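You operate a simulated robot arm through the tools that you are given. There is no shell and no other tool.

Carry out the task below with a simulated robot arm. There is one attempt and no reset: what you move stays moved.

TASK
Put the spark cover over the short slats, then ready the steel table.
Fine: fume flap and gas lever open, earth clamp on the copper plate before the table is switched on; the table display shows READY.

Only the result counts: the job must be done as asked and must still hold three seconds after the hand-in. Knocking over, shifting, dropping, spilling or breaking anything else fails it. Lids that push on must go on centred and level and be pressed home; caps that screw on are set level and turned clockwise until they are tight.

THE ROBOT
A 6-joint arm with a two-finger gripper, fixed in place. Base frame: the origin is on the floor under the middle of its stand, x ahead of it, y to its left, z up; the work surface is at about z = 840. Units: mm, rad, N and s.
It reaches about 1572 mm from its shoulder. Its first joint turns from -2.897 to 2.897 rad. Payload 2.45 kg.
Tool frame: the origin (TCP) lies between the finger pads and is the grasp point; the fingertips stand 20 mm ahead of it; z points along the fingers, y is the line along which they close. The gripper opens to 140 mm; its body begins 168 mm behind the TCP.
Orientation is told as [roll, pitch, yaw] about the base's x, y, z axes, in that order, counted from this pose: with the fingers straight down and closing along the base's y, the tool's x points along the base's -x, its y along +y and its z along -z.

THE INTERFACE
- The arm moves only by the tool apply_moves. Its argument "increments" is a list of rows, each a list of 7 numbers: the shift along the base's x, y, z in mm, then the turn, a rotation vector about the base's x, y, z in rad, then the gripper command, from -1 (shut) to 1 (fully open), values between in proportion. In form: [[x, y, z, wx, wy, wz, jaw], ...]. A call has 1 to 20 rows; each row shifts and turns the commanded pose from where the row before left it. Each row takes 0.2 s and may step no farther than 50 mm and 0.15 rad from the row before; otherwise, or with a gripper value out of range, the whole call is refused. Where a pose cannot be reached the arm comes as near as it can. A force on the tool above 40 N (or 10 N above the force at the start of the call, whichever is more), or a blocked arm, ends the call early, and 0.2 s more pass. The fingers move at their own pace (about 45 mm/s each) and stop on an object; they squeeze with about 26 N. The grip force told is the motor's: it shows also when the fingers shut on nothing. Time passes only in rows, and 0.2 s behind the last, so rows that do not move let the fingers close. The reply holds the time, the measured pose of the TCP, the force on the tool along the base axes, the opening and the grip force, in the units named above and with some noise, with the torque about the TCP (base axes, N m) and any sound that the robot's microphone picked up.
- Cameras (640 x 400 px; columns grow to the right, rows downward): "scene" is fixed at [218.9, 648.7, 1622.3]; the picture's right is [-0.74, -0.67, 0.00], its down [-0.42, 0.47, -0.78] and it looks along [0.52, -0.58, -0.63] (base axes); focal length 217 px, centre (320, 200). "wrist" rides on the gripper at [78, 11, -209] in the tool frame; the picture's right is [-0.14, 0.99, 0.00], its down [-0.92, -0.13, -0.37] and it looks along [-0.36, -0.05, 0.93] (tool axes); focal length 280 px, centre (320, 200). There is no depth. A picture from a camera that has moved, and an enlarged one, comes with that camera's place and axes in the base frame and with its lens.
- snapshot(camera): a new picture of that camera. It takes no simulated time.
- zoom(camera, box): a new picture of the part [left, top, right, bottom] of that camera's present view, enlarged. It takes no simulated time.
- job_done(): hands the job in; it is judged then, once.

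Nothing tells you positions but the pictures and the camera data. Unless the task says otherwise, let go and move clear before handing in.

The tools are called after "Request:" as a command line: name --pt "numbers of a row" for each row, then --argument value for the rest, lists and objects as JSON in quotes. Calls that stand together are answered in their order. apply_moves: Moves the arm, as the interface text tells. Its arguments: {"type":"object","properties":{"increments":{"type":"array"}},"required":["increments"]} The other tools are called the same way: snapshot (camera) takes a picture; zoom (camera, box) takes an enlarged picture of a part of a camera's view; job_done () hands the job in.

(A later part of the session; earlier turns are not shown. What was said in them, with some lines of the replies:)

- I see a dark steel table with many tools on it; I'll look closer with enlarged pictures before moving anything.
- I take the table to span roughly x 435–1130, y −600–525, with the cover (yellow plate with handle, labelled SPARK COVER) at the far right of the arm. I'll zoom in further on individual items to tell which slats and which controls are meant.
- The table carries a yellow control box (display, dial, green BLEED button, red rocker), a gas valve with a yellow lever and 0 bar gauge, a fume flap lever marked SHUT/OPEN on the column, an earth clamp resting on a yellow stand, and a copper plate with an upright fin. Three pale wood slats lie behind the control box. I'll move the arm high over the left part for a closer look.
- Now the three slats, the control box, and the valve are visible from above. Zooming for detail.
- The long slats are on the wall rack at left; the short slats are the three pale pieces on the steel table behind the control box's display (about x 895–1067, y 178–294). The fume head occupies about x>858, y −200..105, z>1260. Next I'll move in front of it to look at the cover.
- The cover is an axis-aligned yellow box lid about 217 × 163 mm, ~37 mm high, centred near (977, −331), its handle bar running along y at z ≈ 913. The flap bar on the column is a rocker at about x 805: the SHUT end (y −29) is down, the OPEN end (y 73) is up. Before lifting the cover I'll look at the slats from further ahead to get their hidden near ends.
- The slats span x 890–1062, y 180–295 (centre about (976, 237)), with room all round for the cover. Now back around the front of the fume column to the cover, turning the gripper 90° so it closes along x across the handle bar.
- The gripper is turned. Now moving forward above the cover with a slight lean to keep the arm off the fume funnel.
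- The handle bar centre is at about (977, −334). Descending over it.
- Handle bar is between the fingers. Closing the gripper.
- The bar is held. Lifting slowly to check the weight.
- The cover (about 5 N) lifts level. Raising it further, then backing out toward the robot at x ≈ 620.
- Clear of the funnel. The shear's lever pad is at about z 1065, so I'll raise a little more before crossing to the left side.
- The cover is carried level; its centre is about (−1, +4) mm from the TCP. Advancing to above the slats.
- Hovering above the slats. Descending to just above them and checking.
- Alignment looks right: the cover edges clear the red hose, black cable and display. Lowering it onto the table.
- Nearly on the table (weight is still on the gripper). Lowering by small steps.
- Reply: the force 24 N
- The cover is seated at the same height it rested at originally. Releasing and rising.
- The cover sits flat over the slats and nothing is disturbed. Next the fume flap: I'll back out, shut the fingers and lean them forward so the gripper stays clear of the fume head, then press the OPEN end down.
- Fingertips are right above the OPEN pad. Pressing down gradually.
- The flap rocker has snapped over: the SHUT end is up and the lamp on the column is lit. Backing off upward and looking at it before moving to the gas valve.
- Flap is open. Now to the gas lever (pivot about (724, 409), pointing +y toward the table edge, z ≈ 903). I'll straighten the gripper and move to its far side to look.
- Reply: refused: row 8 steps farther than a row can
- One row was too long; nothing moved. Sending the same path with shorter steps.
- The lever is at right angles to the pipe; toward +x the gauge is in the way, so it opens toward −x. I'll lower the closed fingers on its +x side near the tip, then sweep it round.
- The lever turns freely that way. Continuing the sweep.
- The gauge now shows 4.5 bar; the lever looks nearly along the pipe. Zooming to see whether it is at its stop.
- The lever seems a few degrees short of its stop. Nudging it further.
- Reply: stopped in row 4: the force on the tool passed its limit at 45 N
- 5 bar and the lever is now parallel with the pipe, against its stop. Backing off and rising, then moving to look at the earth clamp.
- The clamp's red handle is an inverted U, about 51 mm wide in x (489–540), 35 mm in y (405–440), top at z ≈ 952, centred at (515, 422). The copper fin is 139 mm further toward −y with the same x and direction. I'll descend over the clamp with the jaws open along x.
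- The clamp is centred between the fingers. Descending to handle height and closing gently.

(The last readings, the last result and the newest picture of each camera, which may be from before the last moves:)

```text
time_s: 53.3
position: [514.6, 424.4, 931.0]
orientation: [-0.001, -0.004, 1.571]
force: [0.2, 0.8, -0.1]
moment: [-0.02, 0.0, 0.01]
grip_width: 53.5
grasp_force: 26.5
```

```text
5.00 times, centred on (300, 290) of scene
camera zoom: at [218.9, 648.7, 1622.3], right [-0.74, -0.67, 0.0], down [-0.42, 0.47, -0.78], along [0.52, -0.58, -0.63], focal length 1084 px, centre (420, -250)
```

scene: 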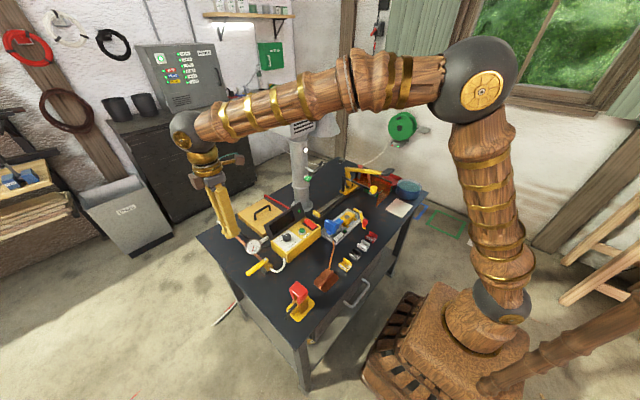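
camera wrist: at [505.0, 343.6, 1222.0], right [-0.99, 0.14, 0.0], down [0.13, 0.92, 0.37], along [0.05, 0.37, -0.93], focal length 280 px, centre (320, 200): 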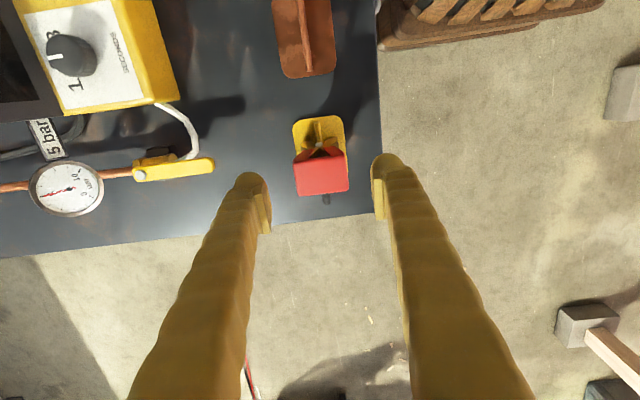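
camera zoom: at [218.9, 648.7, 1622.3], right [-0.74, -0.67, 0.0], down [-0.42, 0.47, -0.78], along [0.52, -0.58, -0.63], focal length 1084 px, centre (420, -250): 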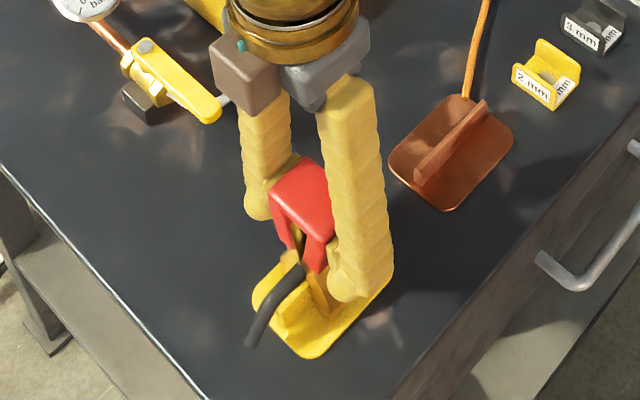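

The handle is held firmly (53.5 mm). Lifting slowly and watching that the stand stays put.

Request:
apply_moves --pt "0 0 3 0 0 0 -1" --pt "0 0 5 0 0 0 -1" --pt "0 0 5 0 0 0 -1" --pt "0 0 5 0 0 0 -1"

Request:
zoom --camera "scene" --box '[260, 250, 340, 330]'

Request:
zoom --camera "wrist" --box '[240, 100, 400, 240]'

```text
time_s: 54.3
position: [514.8, 423.7, 949.1]
orientation: [-0.001, -0.004, 1.574]
force: [-0.1, -0.5, -3.7]
moment: [-0.01, 0.01, 0.0]
grip_width: 53.8
grasp_force: 25.9
```

```text
5.00 times, centred on (300, 290) of scene
camera zoom: at [218.9, 648.7, 1622.3], right [-0.74, -0.67, 0.0], down [-0.42, 0.47, -0.78], along [0.52, -0.58, -0.63], focal length 1084 px, centre (420, -250)
```

zoom: 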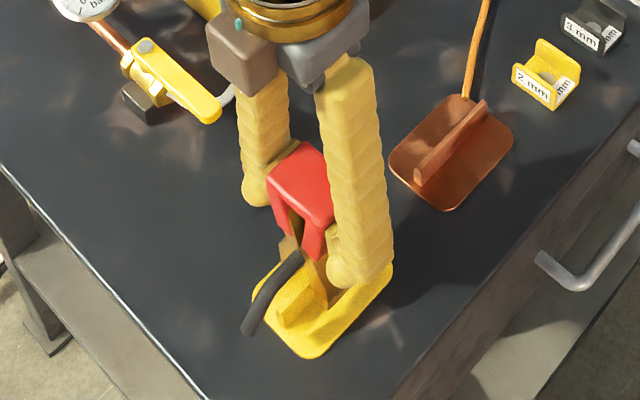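

```text
2.86 times, centred on (320, 170) of wrist
camera zoom: at [504.0, 344.1, 1155.6], right [-0.99, 0.14, 0.0], down [0.13, 0.92, 0.37], along [0.05, 0.37, -0.93], focal length 801 px, centre (320, 286)
```

zoom: 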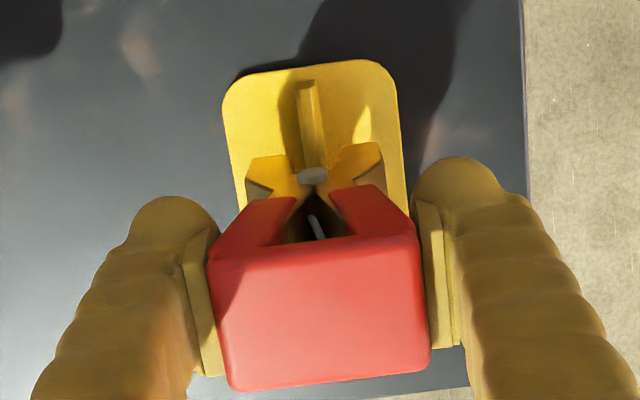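

The stand stays put and the clamp comes away (≈4 N). Lifting clear, then shifting 139 mm toward −y above the copper fin.

Request:
apply_moves --pt "0 0 15 0 0 0 -1" --pt "0 0 20 0 0 0 -1" --pt "0 0 20 0 0 0 -1" --pt "0 0 20 0 0 0 -1" --pt "0 -20 0 0 0 0 -1" --pt "0 -30 0 0 0 0 -1" --pt "0 -35 0 0 0 0 -1" --pt "0 -30 0 0 0 0 -1" --pt "0 -24 0 0 0 0 -1" --pt "0 0 0 0 0 0 -1"

Request:
snapshot --camera "wrist"

Request:
zoom --camera "scene" --box '[260, 220, 370, 330]'

```text
time_s: 56.5
position: [513.6, 285.0, 1023.5]
orientation: [-0.003, -0.003, 1.573]
force: [0.6, 0.1, -2.7]
moment: [0.0, 0.01, -0.05]
grip_width: 53.6
grasp_force: 25.9
```

```text
taken
camera wrist: at [503.3, 205.3, 1230.7], right [-0.99, 0.14, 0.0], down [0.13, 0.92, 0.37], along [0.05, 0.37, -0.93], focal length 280 px, centre (320, 200)
```

wrist: 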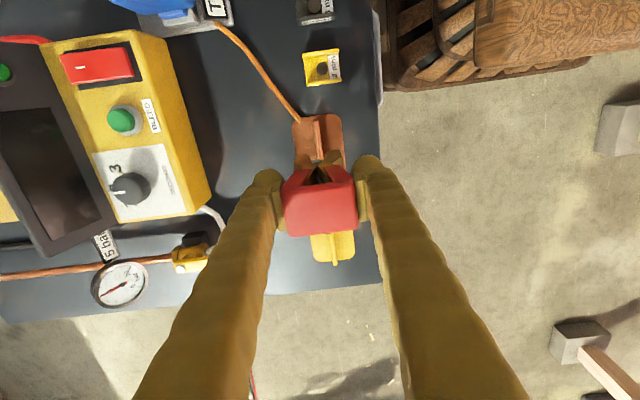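

```text
3.64 times, centred on (315, 275) of scene
camera zoom: at [218.9, 648.7, 1622.3], right [-0.74, -0.67, 0.0], down [-0.42, 0.47, -0.78], along [0.52, -0.58, -0.63], focal length 788 px, centre (338, -73)
```

zoom: 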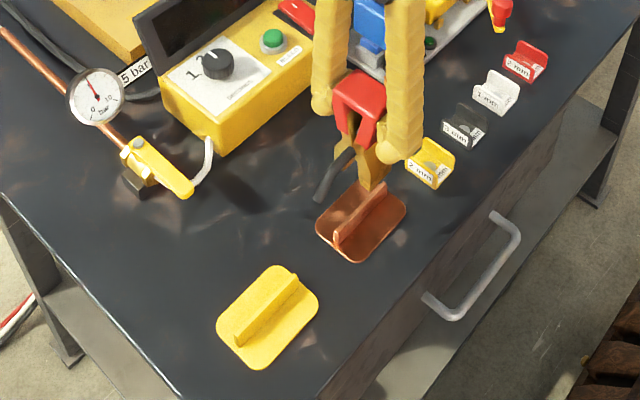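

The yellow stand is undisturbed. Zooming to compare both fins precisely before lowering.

Request:
zoom --camera "scene" --box '[312, 265, 352, 295]'

Request:
zoom --camera "scene" --box '[285, 290, 325, 325]'

Request:
zoom --camera "wrist" --box '[270, 100, 370, 200]'

Request:
zoom --camera "scene" --box '[290, 225, 350, 295]'

```text
13.33 times, centred on (332, 280) of scene
camera zoom: at [218.9, 648.7, 1622.3], right [-0.74, -0.67, 0.0], down [-0.42, 0.47, -0.78], along [0.52, -0.58, -0.63], focal length 2890 px, centre (160, -867)
```

zoom: 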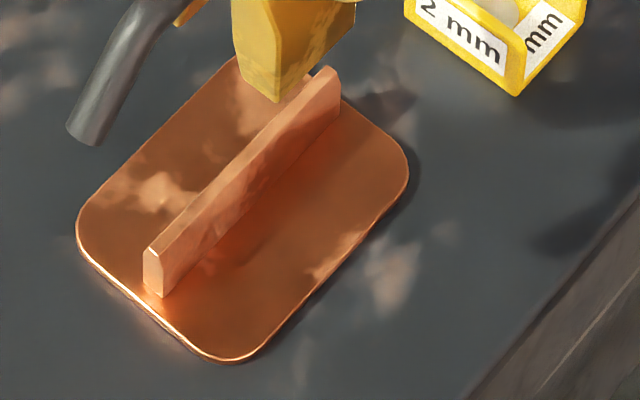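

```text
11.43 times, centred on (305, 308) of scene
camera zoom: at [218.9, 648.7, 1622.3], right [-0.74, -0.67, 0.0], down [-0.42, 0.47, -0.78], along [0.52, -0.58, -0.63], focal length 2477 px, centre (491, -1029)
```

zoom: 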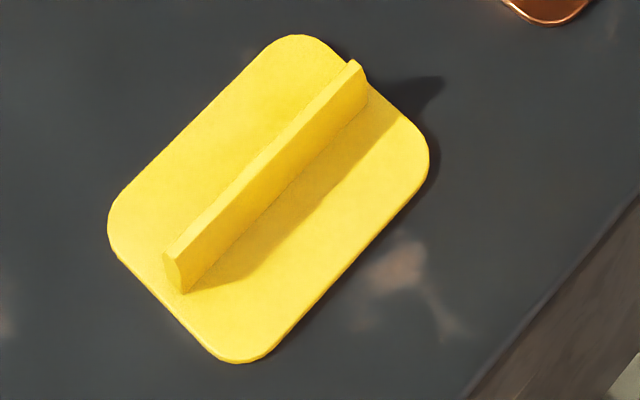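

```text
4.00 times, centred on (320, 150) of wrist
camera zoom: at [503.3, 205.3, 1230.7], right [-0.99, 0.14, 0.0], down [0.13, 0.92, 0.37], along [0.05, 0.37, -0.93], focal length 1122 px, centre (320, 400)
```

zoom: 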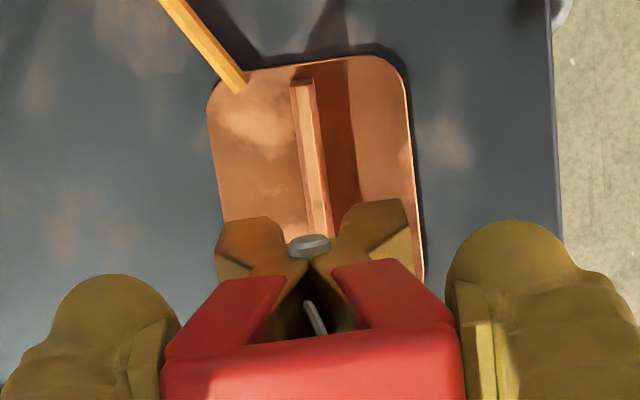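

```text
5.71 times, centred on (320, 260) of scene
camera zoom: at [218.9, 648.7, 1622.3], right [-0.74, -0.67, 0.0], down [-0.42, 0.47, -0.78], along [0.52, -0.58, -0.63], focal length 1239 px, centre (320, -143)
```

zoom: 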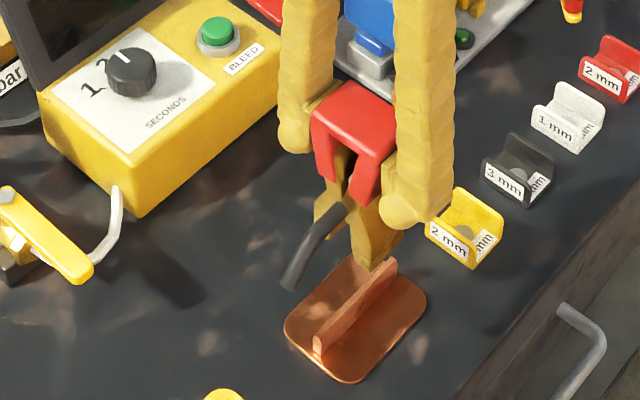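

Both fins match in x and size; the offset between them is (≈0, −138), so the clamp is aligned. Lowering onto the copper fin.

Request:
apply_moves --pt "0 1 -15 0 0 0 -1" --pt "0 0 -20 0 0 0 -1" --pt "0 0 -15 0 0 0 -1" --pt "0 0 -5 0 0 0 -1" --pt "0 0 0 0 0 0 -1"

Request:
zoom --camera "wrist" --box '[270, 100, 370, 200]'

Request:
zoom --camera "scene" --box '[300, 240, 350, 300]'

```text
time_s: 57.7
position: [513.8, 286.2, 967.9]
orientation: [-0.001, -0.004, 1.573]
force: [-0.4, 0.0, -2.9]
moment: [-0.01, -0.01, -0.02]
grip_width: 53.5
grasp_force: 26.5
```

```text
4.00 times, centred on (320, 150) of wrist
camera zoom: at [504.0, 206.4, 1175.4], right [-0.99, 0.14, 0.0], down [0.13, 0.92, 0.37], along [0.05, 0.37, -0.93], focal length 1122 px, centre (320, 400)
```

zoom: 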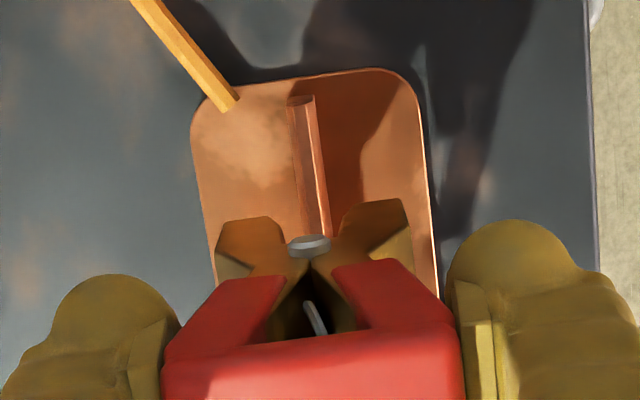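

```text
6.67 times, centred on (325, 270) of scene
camera zoom: at [218.9, 648.7, 1622.3], right [-0.74, -0.67, 0.0], down [-0.42, 0.47, -0.78], along [0.52, -0.58, -0.63], focal length 1445 px, centre (287, -267)
```

zoom: 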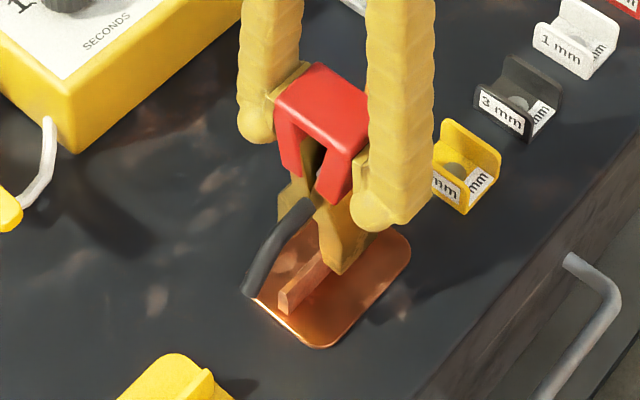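

The jaws straddle the fin. Going down in small steps.

Request:
apply_moves --pt "0 0 -6 0 0 0 -1" --pt "0 0 -6 0 0 0 -1" --pt "0 0 -6 0 0 0 -1" --pt "0 0 -6 0 0 0 -1" --pt "0 0 -6 0 0 0 -1" --pt "0 0 0 0 0 0 -1"

Request:
zoom --camera "wrist" --box '[270, 100, 370, 200]'

Request:
zoom --camera "scene" --box '[300, 240, 350, 300]'

```text
time_s: 59.1
position: [515.0, 286.0, 938.5]
orientation: [-0.002, -0.005, 1.572]
force: [0.3, 0.5, -3.7]
moment: [-0.03, -0.03, 0.0]
grip_width: 53.6
grasp_force: 25.7
```

```text
4.00 times, centred on (320, 150) of wrist
camera zoom: at [504.0, 206.8, 1145.5], right [-0.99, 0.14, 0.0], down [0.13, 0.92, 0.37], along [0.05, 0.37, -0.93], focal length 1122 px, centre (320, 400)
```

zoom: 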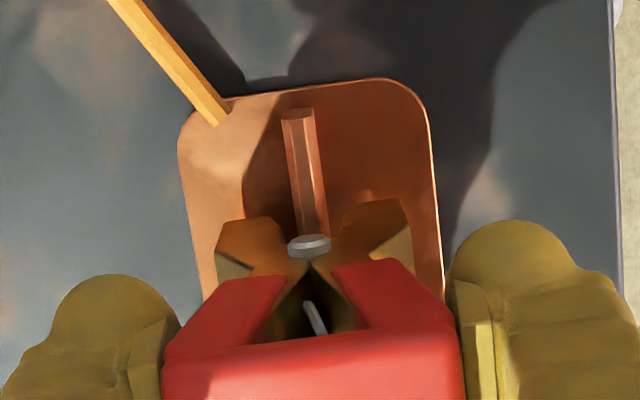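

```text
6.67 times, centred on (325, 270) of scene
camera zoom: at [218.9, 648.7, 1622.3], right [-0.74, -0.67, 0.0], down [-0.42, 0.47, -0.78], along [0.52, -0.58, -0.63], focal length 1445 px, centre (287, -267)
```

zoom: 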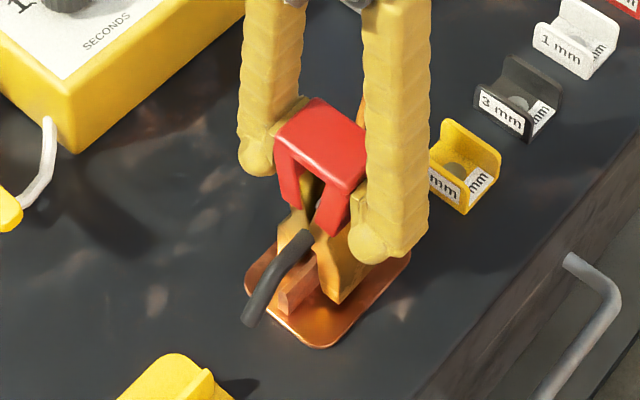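

Request:
apply_moves --pt "0 0 -3 0 0 0 -1" --pt "0 0 -2 0 0 0 -1" --pt "0 0 -1.5 0 0 0 -1" --pt "0 0 0 0 0 0 -1"

```text
time_s: 60.1
position: [514.3, 286.3, 931.2]
orientation: [-0.003, -0.004, 1.571]
force: [-0.8, -0.3, -3.0]
moment: [0.02, 0.02, -0.04]
grip_width: 53.4
grasp_force: 26.2
```

Request:
apply_moves --pt "0 0 -1 0 0 0 -1" --pt "0 0 0 0 0 0 -1"

Request:
zoom --camera "scene" --box '[300, 240, 350, 300]'

```text
time_s: 60.7
position: [514.9, 285.9, 931.3]
orientation: [-0.002, -0.004, 1.574]
force: [-0.5, -0.9, -3.2]
moment: [0.01, -0.01, 0.01]
grip_width: 53.7
grasp_force: 26.2
```

```text
6.67 times, centred on (325, 270) of scene
camera zoom: at [218.9, 648.7, 1622.3], right [-0.74, -0.67, 0.0], down [-0.42, 0.47, -0.78], along [0.52, -0.58, -0.63], focal length 1445 px, centre (287, -267)
```

zoom: 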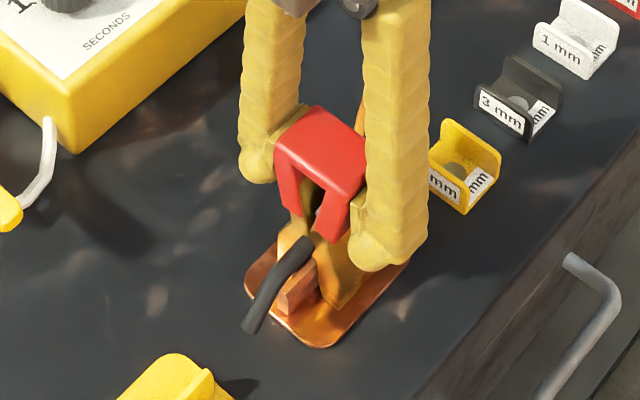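

Request:
apply_moves --pt "0 0 -1 0 0 0 -1" --pt "0 0 0 0 0 0 -1"

Request:
apply_moves --pt "0 0 -1 0 0 0 -1" --pt "0 0 0 0 0 0 -1"

```text
time_s: 61.3
position: [514.3, 286.0, 930.4]
orientation: [-0.003, -0.005, 1.574]
force: [0.5, -5.0, 17.8]
moment: [-0.23, 0.27, 0.06]
grip_width: 53.8
grasp_force: 25.7
```

```text
time_s: 61.8
position: [515.6, 286.7, 930.0]
orientation: [-0.002, -0.004, 1.572]
force: [-3.8, -0.8, 8.0]
moment: [0.09, 0.14, 0.07]
grip_width: 53.8
grasp_force: 25.9
stopped in row 2: the force on the tool passed its limit at 43 N (the readings are from after the stop); the commanded pose is now the measured one
```

The clamp is fully seated on the copper fin. Releasing and rising straight up.

Request:
apply_moves --pt "0 0 0.5 0 0 0 -1" --pt "0 0 0 0 0 0 -0.1" --pt "0 0 0 0 0 0 0.1" --pt "0 0 0 0 0 0 0.2" --pt "0 0 0 0 0 0 0.2" --pt "0 0 20 0 0 0 0.2" --pt "0 0 40 0 0 0 0.2" --pt "0 0 45 0 0 0 0.2" --pt "0 0 45 0 0 0 0.2"

Request:
snapshot --camera "wrist"

Request:
zoom --camera "scene" --box '[260, 220, 370, 330]'

```text
time_s: 63.8
position: [515.4, 287.2, 1081.7]
orientation: [-0.004, -0.003, 1.572]
force: [-0.4, -0.3, -0.4]
moment: [0.01, -0.01, -0.01]
grip_width: 84.1
grasp_force: 0.1
```

```text
taken
camera wrist: at [504.0, 206.6, 1288.2], right [-0.99, 0.14, 0.0], down [0.13, 0.92, 0.37], along [0.05, 0.37, -0.93], focal length 280 px, centre (320, 200)
```

wrist: 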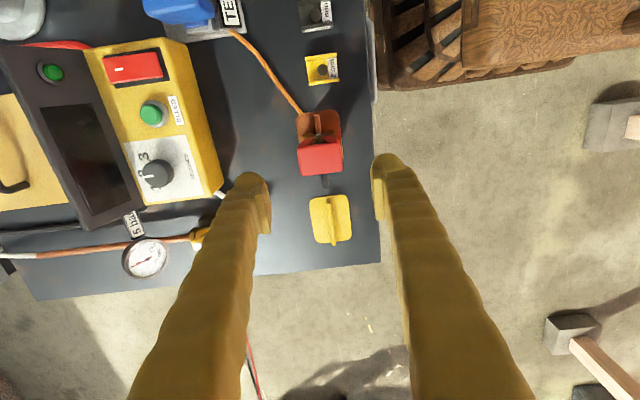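

```text
3.64 times, centred on (315, 275) of scene
camera zoom: at [218.9, 648.7, 1622.3], right [-0.74, -0.67, 0.0], down [-0.42, 0.47, -0.78], along [0.52, -0.58, -0.63], focal length 788 px, centre (338, -73)
```

zoom: 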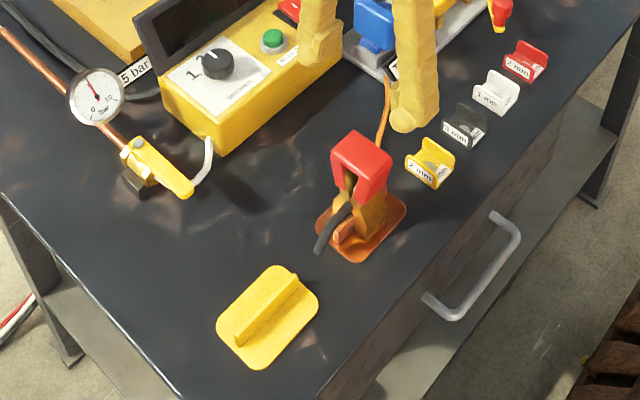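

The clamp stands on the copper fin. Now the control box's red rocker: zooming to see how it sits and what the display shows.

Request:
zoom --camera "wrist" --box '[0, 30, 230, 210]'

Request:
zoom --camera "scene" --box '[260, 195, 340, 265]'

Request:
zoom --camera "wrist" --box '[90, 40, 190, 130]'

```text
2.22 times, centred on (115, 120) of wrist
camera zoom: at [504.0, 206.6, 1288.2], right [-0.99, 0.14, 0.0], down [0.13, 0.92, 0.37], along [0.05, 0.37, -0.93], focal length 623 px, centre (776, 378)
```

zoom: 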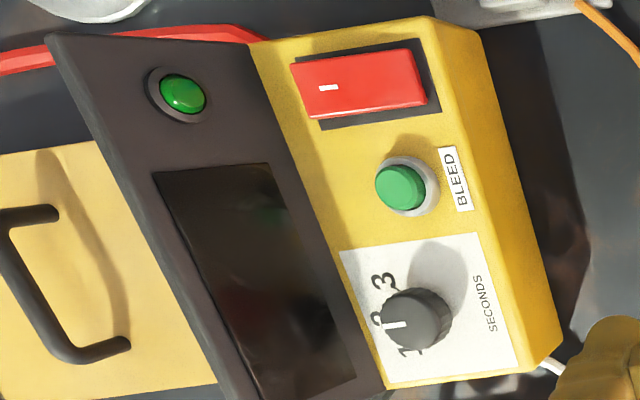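

```text
5.71 times, centred on (300, 230) of scene
camera zoom: at [218.9, 648.7, 1622.3], right [-0.74, -0.67, 0.0], down [-0.42, 0.47, -0.78], along [0.52, -0.58, -0.63], focal length 1239 px, centre (434, 29)
```

zoom: 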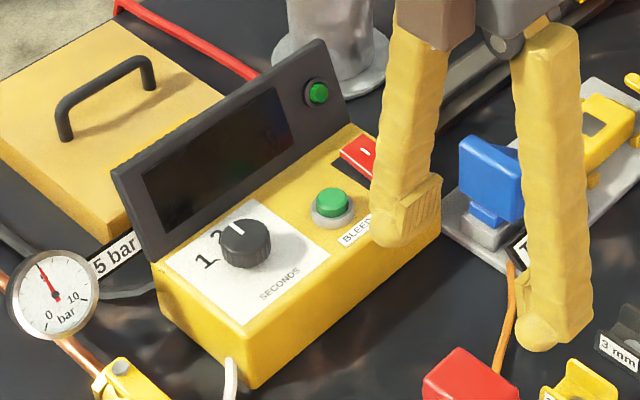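

```text
4.44 times, centred on (140, 85) of wrist
camera zoom: at [504.0, 206.6, 1288.2], right [-0.99, 0.14, 0.0], down [0.13, 0.92, 0.37], along [0.05, 0.37, -0.93], focal length 1246 px, centre (1120, 711)
```

zoom: 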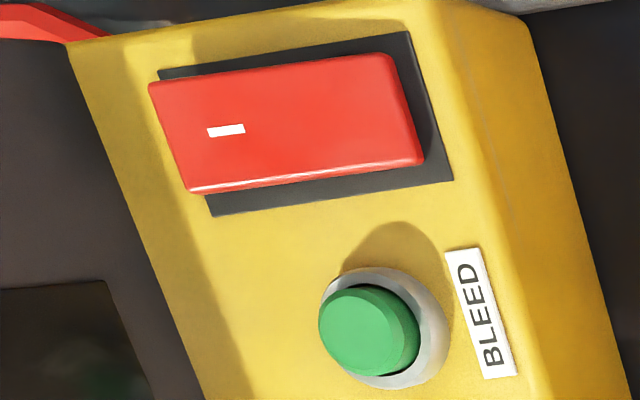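

The rocker's "I" end (at about (744, 151, 911), the +x end) stands proud, so the table is off. I'll turn the gripper back to yaw 0, shut it, lean it slightly forward to clear the flap bar and the display, and hover above the "I" end.

Request:
apply_moves --pt "10 -5 10 0 0 -0.1428 -1" --pt "20 -12 5 0 0 -0.1428 -1" --pt "20 -13 0 0 0 -0.1428 -1" --pt "22 -13 0 0 0 -0.1428 -1" --pt "22 -14 0 0 0 -0.1428 -1" --pt "22 -14 0 0 0 -0.1428 -1" --pt "22 -14 0 0 0 -0.1428 -1" --pt "22 -14 0 0 0 -0.1428 -1" --pt "22 -14 0 0 0 -0.1428 -1" --pt "22 -14 0 0 0 -0.1428 -1" --pt "10 -10 0 0 0 -0.1428 -1" --pt "5 0 0 0 -0.117 0 -1" --pt "5 0 0 0 -0.117 0 -1" --pt "0 0 0 0 -0.116 0 -1"

Request:
snapshot --camera "wrist"

Request:
snapshot --camera "scene"

```text
time_s: 66.8
position: [738.6, 149.1, 1094.8]
orientation: [-0.004, -0.355, -0.001]
force: [0.2, -0.3, 0.2]
moment: [0.0, 0.01, 0.02]
grip_width: 0.0
grasp_force: 26.2
```

```text
taken
camera wrist: at [593.9, 160.5, 1262.9], right [0.13, 0.99, 0.04], down [0.73, -0.13, 0.67], along [0.67, -0.05, -0.74], focal length 280 px, centre (320, 200)
```

wrist: 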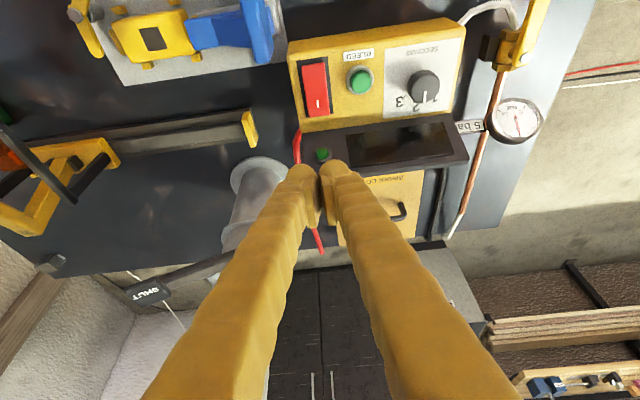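

```text
taken
```

scene: 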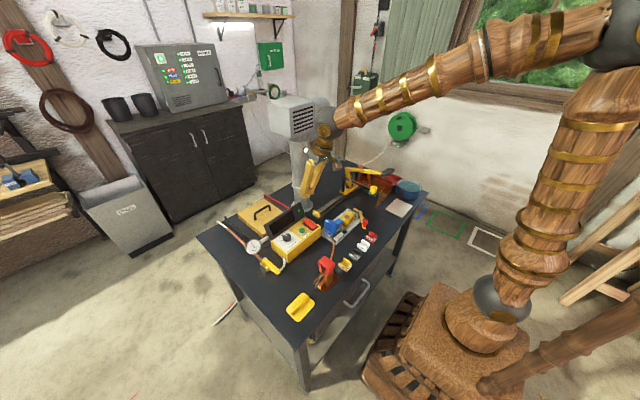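

Request:
zoom --camera "wrist" --box '[270, 20, 470, 180]'

Request:
zoom --camera "scene" --box '[260, 130, 360, 250]'

```text
2.50 times, centred on (370, 100) of wrist
camera zoom: at [593.9, 160.5, 1262.9], right [0.13, 0.99, 0.04], down [0.73, -0.13, 0.67], along [0.67, -0.05, -0.74], focal length 701 px, centre (195, 450)
```

zoom: 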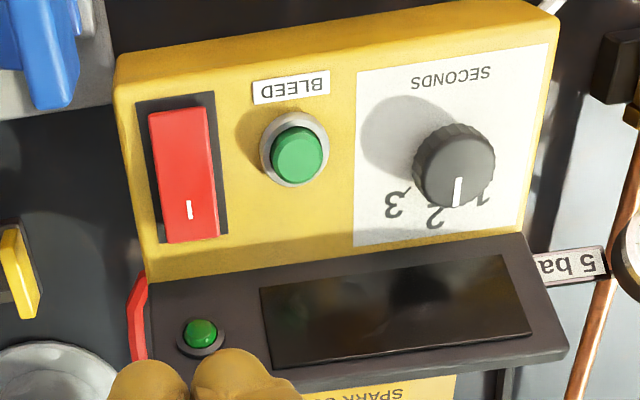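

```text
3.33 times, centred on (310, 190) of scene
camera zoom: at [218.9, 648.7, 1622.3], right [-0.74, -0.67, 0.0], down [-0.42, 0.47, -0.78], along [0.52, -0.58, -0.63], focal length 722 px, centre (353, 233)
```

zoom: 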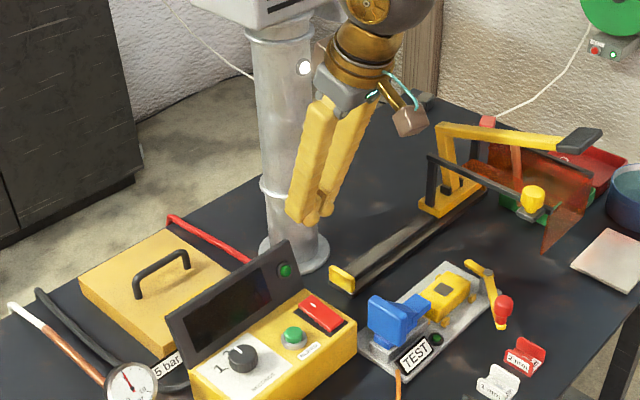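

The "I" end is at about (745–760, 155, 911). Lowering to just above it.

Request:
apply_moves --pt "6 3 -40 0 0 0 -1" --pt "0 0 -45 0 0 0 -1" --pt "0 0 -40 0 0 0 -1" --pt "0 0 -20 0 0 0 -1"

Request:
snapshot --camera "wrist"

Request:
zoom --camera "scene" --box '[260, 170, 350, 250]'

```text
time_s: 67.8
position: [745.2, 152.9, 949.7]
orientation: [-0.003, -0.354, 0.0]
force: [0.0, -0.2, 0.6]
moment: [-0.02, -0.05, -0.06]
grip_width: 0.0
grasp_force: 26.5
```

```text
taken
camera wrist: at [599.6, 163.7, 1118.0], right [0.13, 0.99, 0.04], down [0.74, -0.13, 0.67], along [0.67, -0.05, -0.74], focal length 280 px, centre (320, 200)
```

wrist: 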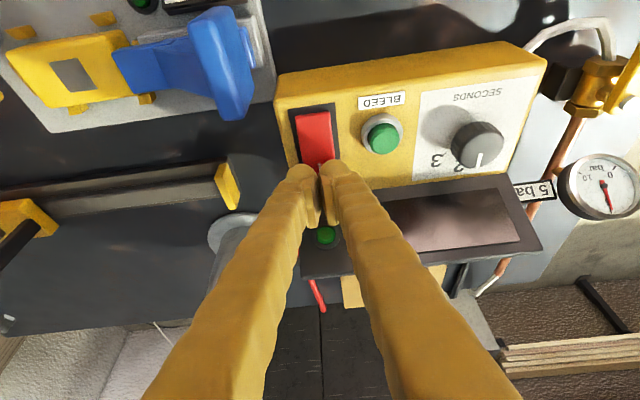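

```text
5.00 times, centred on (305, 210) of scene
camera zoom: at [218.9, 648.7, 1622.3], right [-0.74, -0.67, 0.0], down [-0.42, 0.47, -0.78], along [0.52, -0.58, -0.63], focal length 1084 px, centre (395, 150)
```

zoom: 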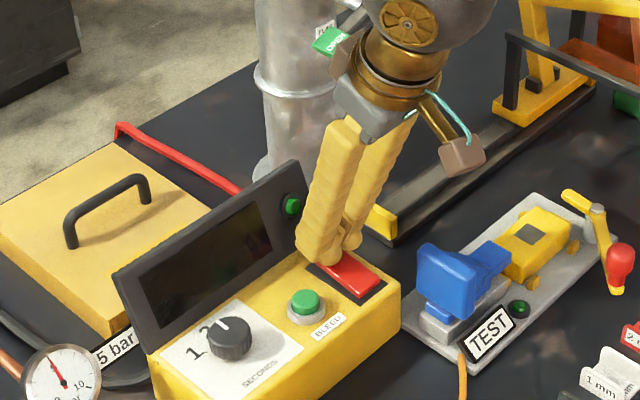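

Tips are right above the "I" end. Pressing down slowly.

Request:
apply_moves --pt "0 0 -7 0 0 0 -1" --pt "0 0 -5 0 0 0 -1" --pt "0 0 -4 0 0 0 -1" --pt "0 0 -3 0 0 0 -1"

Request:
zoom --camera "scene" --box '[260, 170, 350, 250]'

Request:
snapshot --camera "wrist"

```text
time_s: 68.5
position: [747.3, 152.6, 940.1]
orientation: [-0.004, -0.359, 0.0]
force: [-1.2, 0.2, 8.6]
moment: [0.07, 0.07, 0.06]
grip_width: 5.8
grasp_force: 29.0
stopped in row 3: the force on the tool passed its limit at 49 N (the readings are from after the stop); the commanded pose is now the measured one
```

```text
5.00 times, centred on (305, 210) of scene
camera zoom: at [218.9, 648.7, 1622.3], right [-0.74, -0.67, 0.0], down [-0.42, 0.47, -0.78], along [0.52, -0.58, -0.63], focal length 1084 px, centre (395, 150)
```

zoom: 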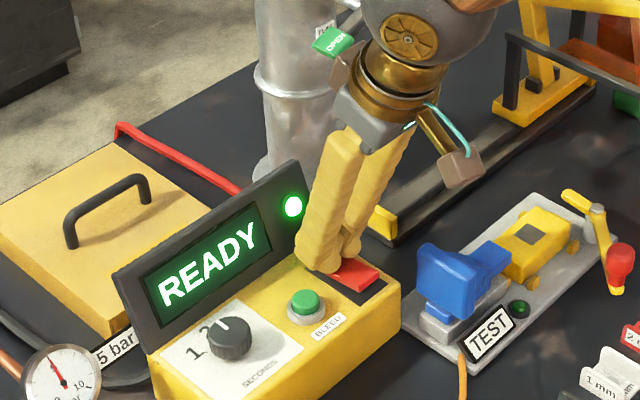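

```text
taken
camera wrist: at [600.2, 163.6, 1106.8], right [0.13, 0.99, 0.04], down [0.73, -0.12, 0.67], along [0.67, -0.05, -0.74], focal length 280 px, centre (320, 200)
```

wrist: 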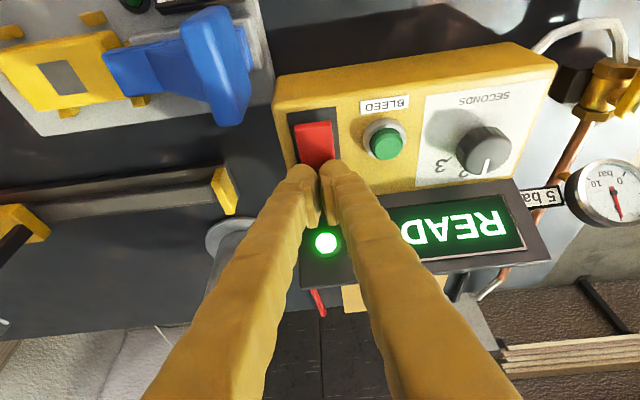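

The display shows READY and its lamp is lit. Backing the arm off upward and clear.

Request:
apply_moves --pt "-1 0 5 0 0 0 -1" --pt "-5 0 20 0 0 0 -1" --pt "-10 0 40 0 0 0 -1" --pt "-15 0 45 0 0 0 -1" --pt "-20 0 45 0 0 0 -1" --pt "-25 0 40 0 0.15 0 -1" --pt "-25 0 40 0 0.15 0 -1" --pt "-25 0 40 0 0.05 0 -1" --pt "-25 0 30 0 0 0 -1"

Request:
snapshot --camera "wrist"

Request:
snapshot --camera "scene"

Request:
zoom --camera "scene" --box '[190, 150, 430, 330]'

```text
time_s: 70.5
position: [595.0, 153.9, 1245.8]
orientation: [-0.003, -0.008, 0.001]
force: [-0.5, 0.1, -0.1]
moment: [0.01, 0.01, 0.02]
grip_width: 0.1
grasp_force: 29.5
```

```text
taken
camera wrist: at [515.8, 164.6, 1452.0], right [0.14, 0.99, 0.0], down [0.92, -0.12, 0.38], along [0.37, -0.05, -0.93], focal length 280 px, centre (320, 200)
```

wrist: 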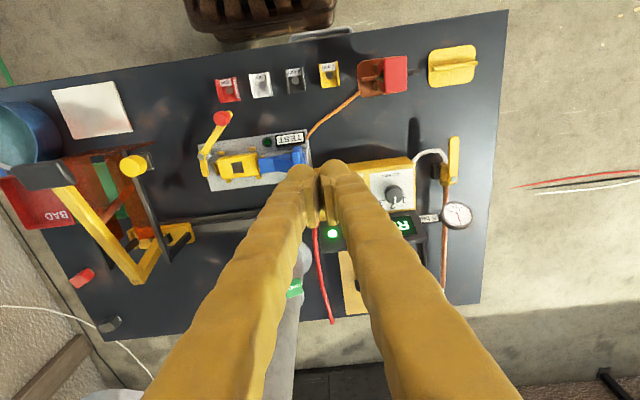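

```text
taken
```

scene: 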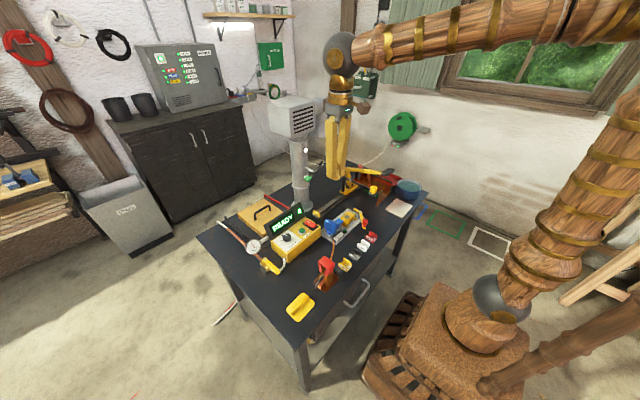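

```text
2.22 times, centred on (310, 240) of scene
camera zoom: at [218.9, 648.7, 1622.3], right [-0.74, -0.67, 0.0], down [-0.42, 0.47, -0.78], along [0.52, -0.58, -0.63], focal length 482 px, centre (342, 111)
```

zoom: 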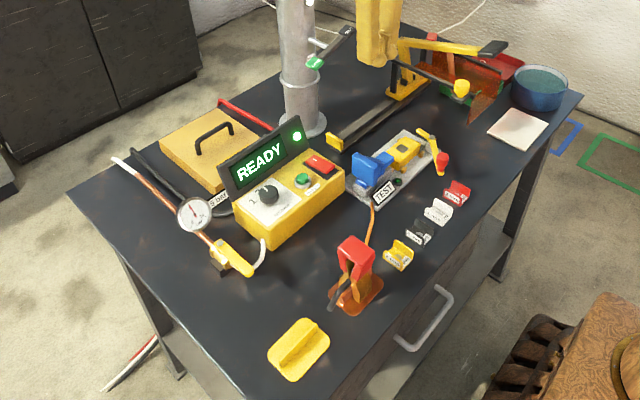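

All items look right: cover flat over the slats, flap lamp lit, 5 bar, clamp on copper, READY shown. I'll wait a few seconds at a clear spot to see that it holds.

Request:
apply_moves --pt "-20 10 20 0 0 0 -1" --pt "-20 15 20 0 0 0 -1" --pt "0 20 20 0 0 0 -1" --pt "0 20 10 0 0 0 -1" --pt "0 0 0 0 0 0 -1" --pt "0 0 0 0 0 0 -1" --pt "0 0 0 0 0 0 -1" --pt "0 0 0 0 0 0 -1" --pt "0 0 0 0 0 0 -1" --pt "0 0 0 0 0 0 -1" --pt "0 0 0 0 0 0 -1" --pt "0 0 0 0 0 0 -1" --pt "0 0 0 0 0 0 -1" --pt "0 0 0 0 0 0 -1" --pt "0 0 0 0 0 0 -1" --pt "0 0 0 0 0 0 -1" --pt "0 0 0 0 0 0 -1" --pt "0 0 0 0 0 0 -1"

Request:
zoom --camera "scene" --box '[190, 130, 430, 330]'

Request:
zoom --camera "scene" --box '[225, 180, 335, 260]'

Request:
snapshot --camera "wrist"

```text
time_s: 74.3
position: [554.5, 218.3, 1314.1]
orientation: [-0.003, -0.009, 0.001]
force: [0.4, 0.7, 0.0]
moment: [0.0, -0.02, 0.0]
grip_width: 0.0
grasp_force: 29.2
```

```text
2.00 times, centred on (310, 230) of scene
camera zoom: at [218.9, 648.7, 1622.3], right [-0.74, -0.67, 0.0], down [-0.42, 0.47, -0.78], along [0.52, -0.58, -0.63], focal length 434 px, centre (340, 140)
```

zoom: 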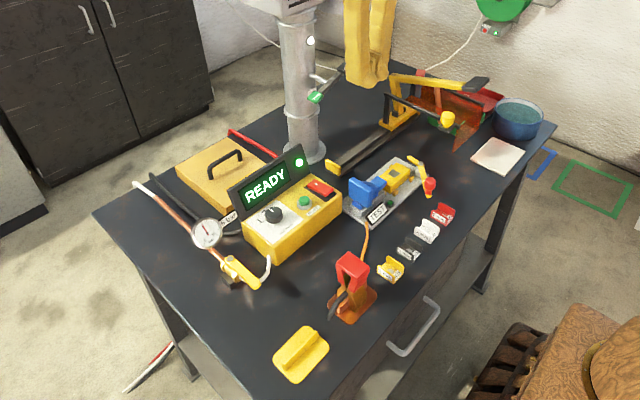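

```text
5.00 times, centred on (280, 220) of scene
camera zoom: at [218.9, 648.7, 1622.3], right [-0.74, -0.67, 0.0], down [-0.42, 0.47, -0.78], along [0.52, -0.58, -0.63], focal length 1084 px, centre (520, 100)
```

zoom: 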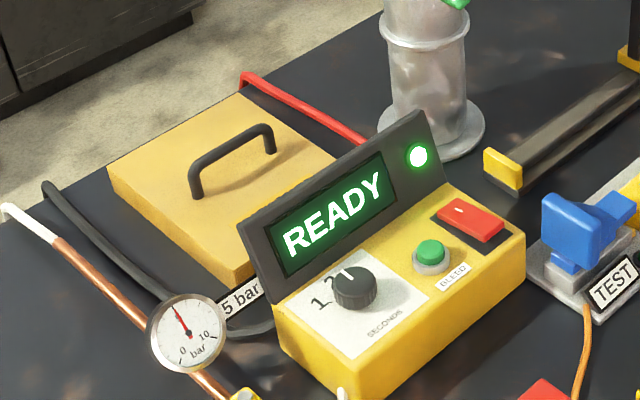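

```text
taken
camera wrist: at [475.7, 229.0, 1521.7], right [0.14, 0.99, 0.0], down [0.92, -0.12, 0.38], along [0.37, -0.05, -0.93], focal length 280 px, centre (320, 200)
```

wrist: 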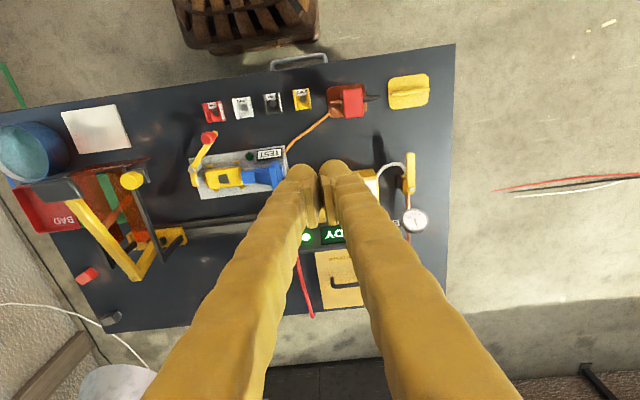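

The state has held for nearly four seconds. The cover lies flat over the slats, the flap and gas are open, the clamp is on the copper plate and the display shows READY. The arm is empty and clear, so I'm handing in.

Request:
job_done

```text
The job is handed in.
```

The job is done and handed in. The spark cover is over the three short slats and the table display shows READY. I watched READY hold for nearly four seconds before handing in; the judge's result hasn't come back to me.

- **Spark cover:** it sits flat over the slats, with no slat showing at the edges.
- **Fume flap:** open, and the lamp on the column is lit.
- **Gas lever:** fully open against its stop, and the gauge reads 5 bar.
- **Earth clamp:** moved from its stand to the copper plate and seated before I switched the table on.
- **Rest of the table:** nothing else looked moved in the last pictures. The arm is empty and clear.

The force limit briefly stopped the arm three times: at the gas lever's stop, when seating the clamp, and when pressing the switch. The later pictures show nothing out of place from any of these.
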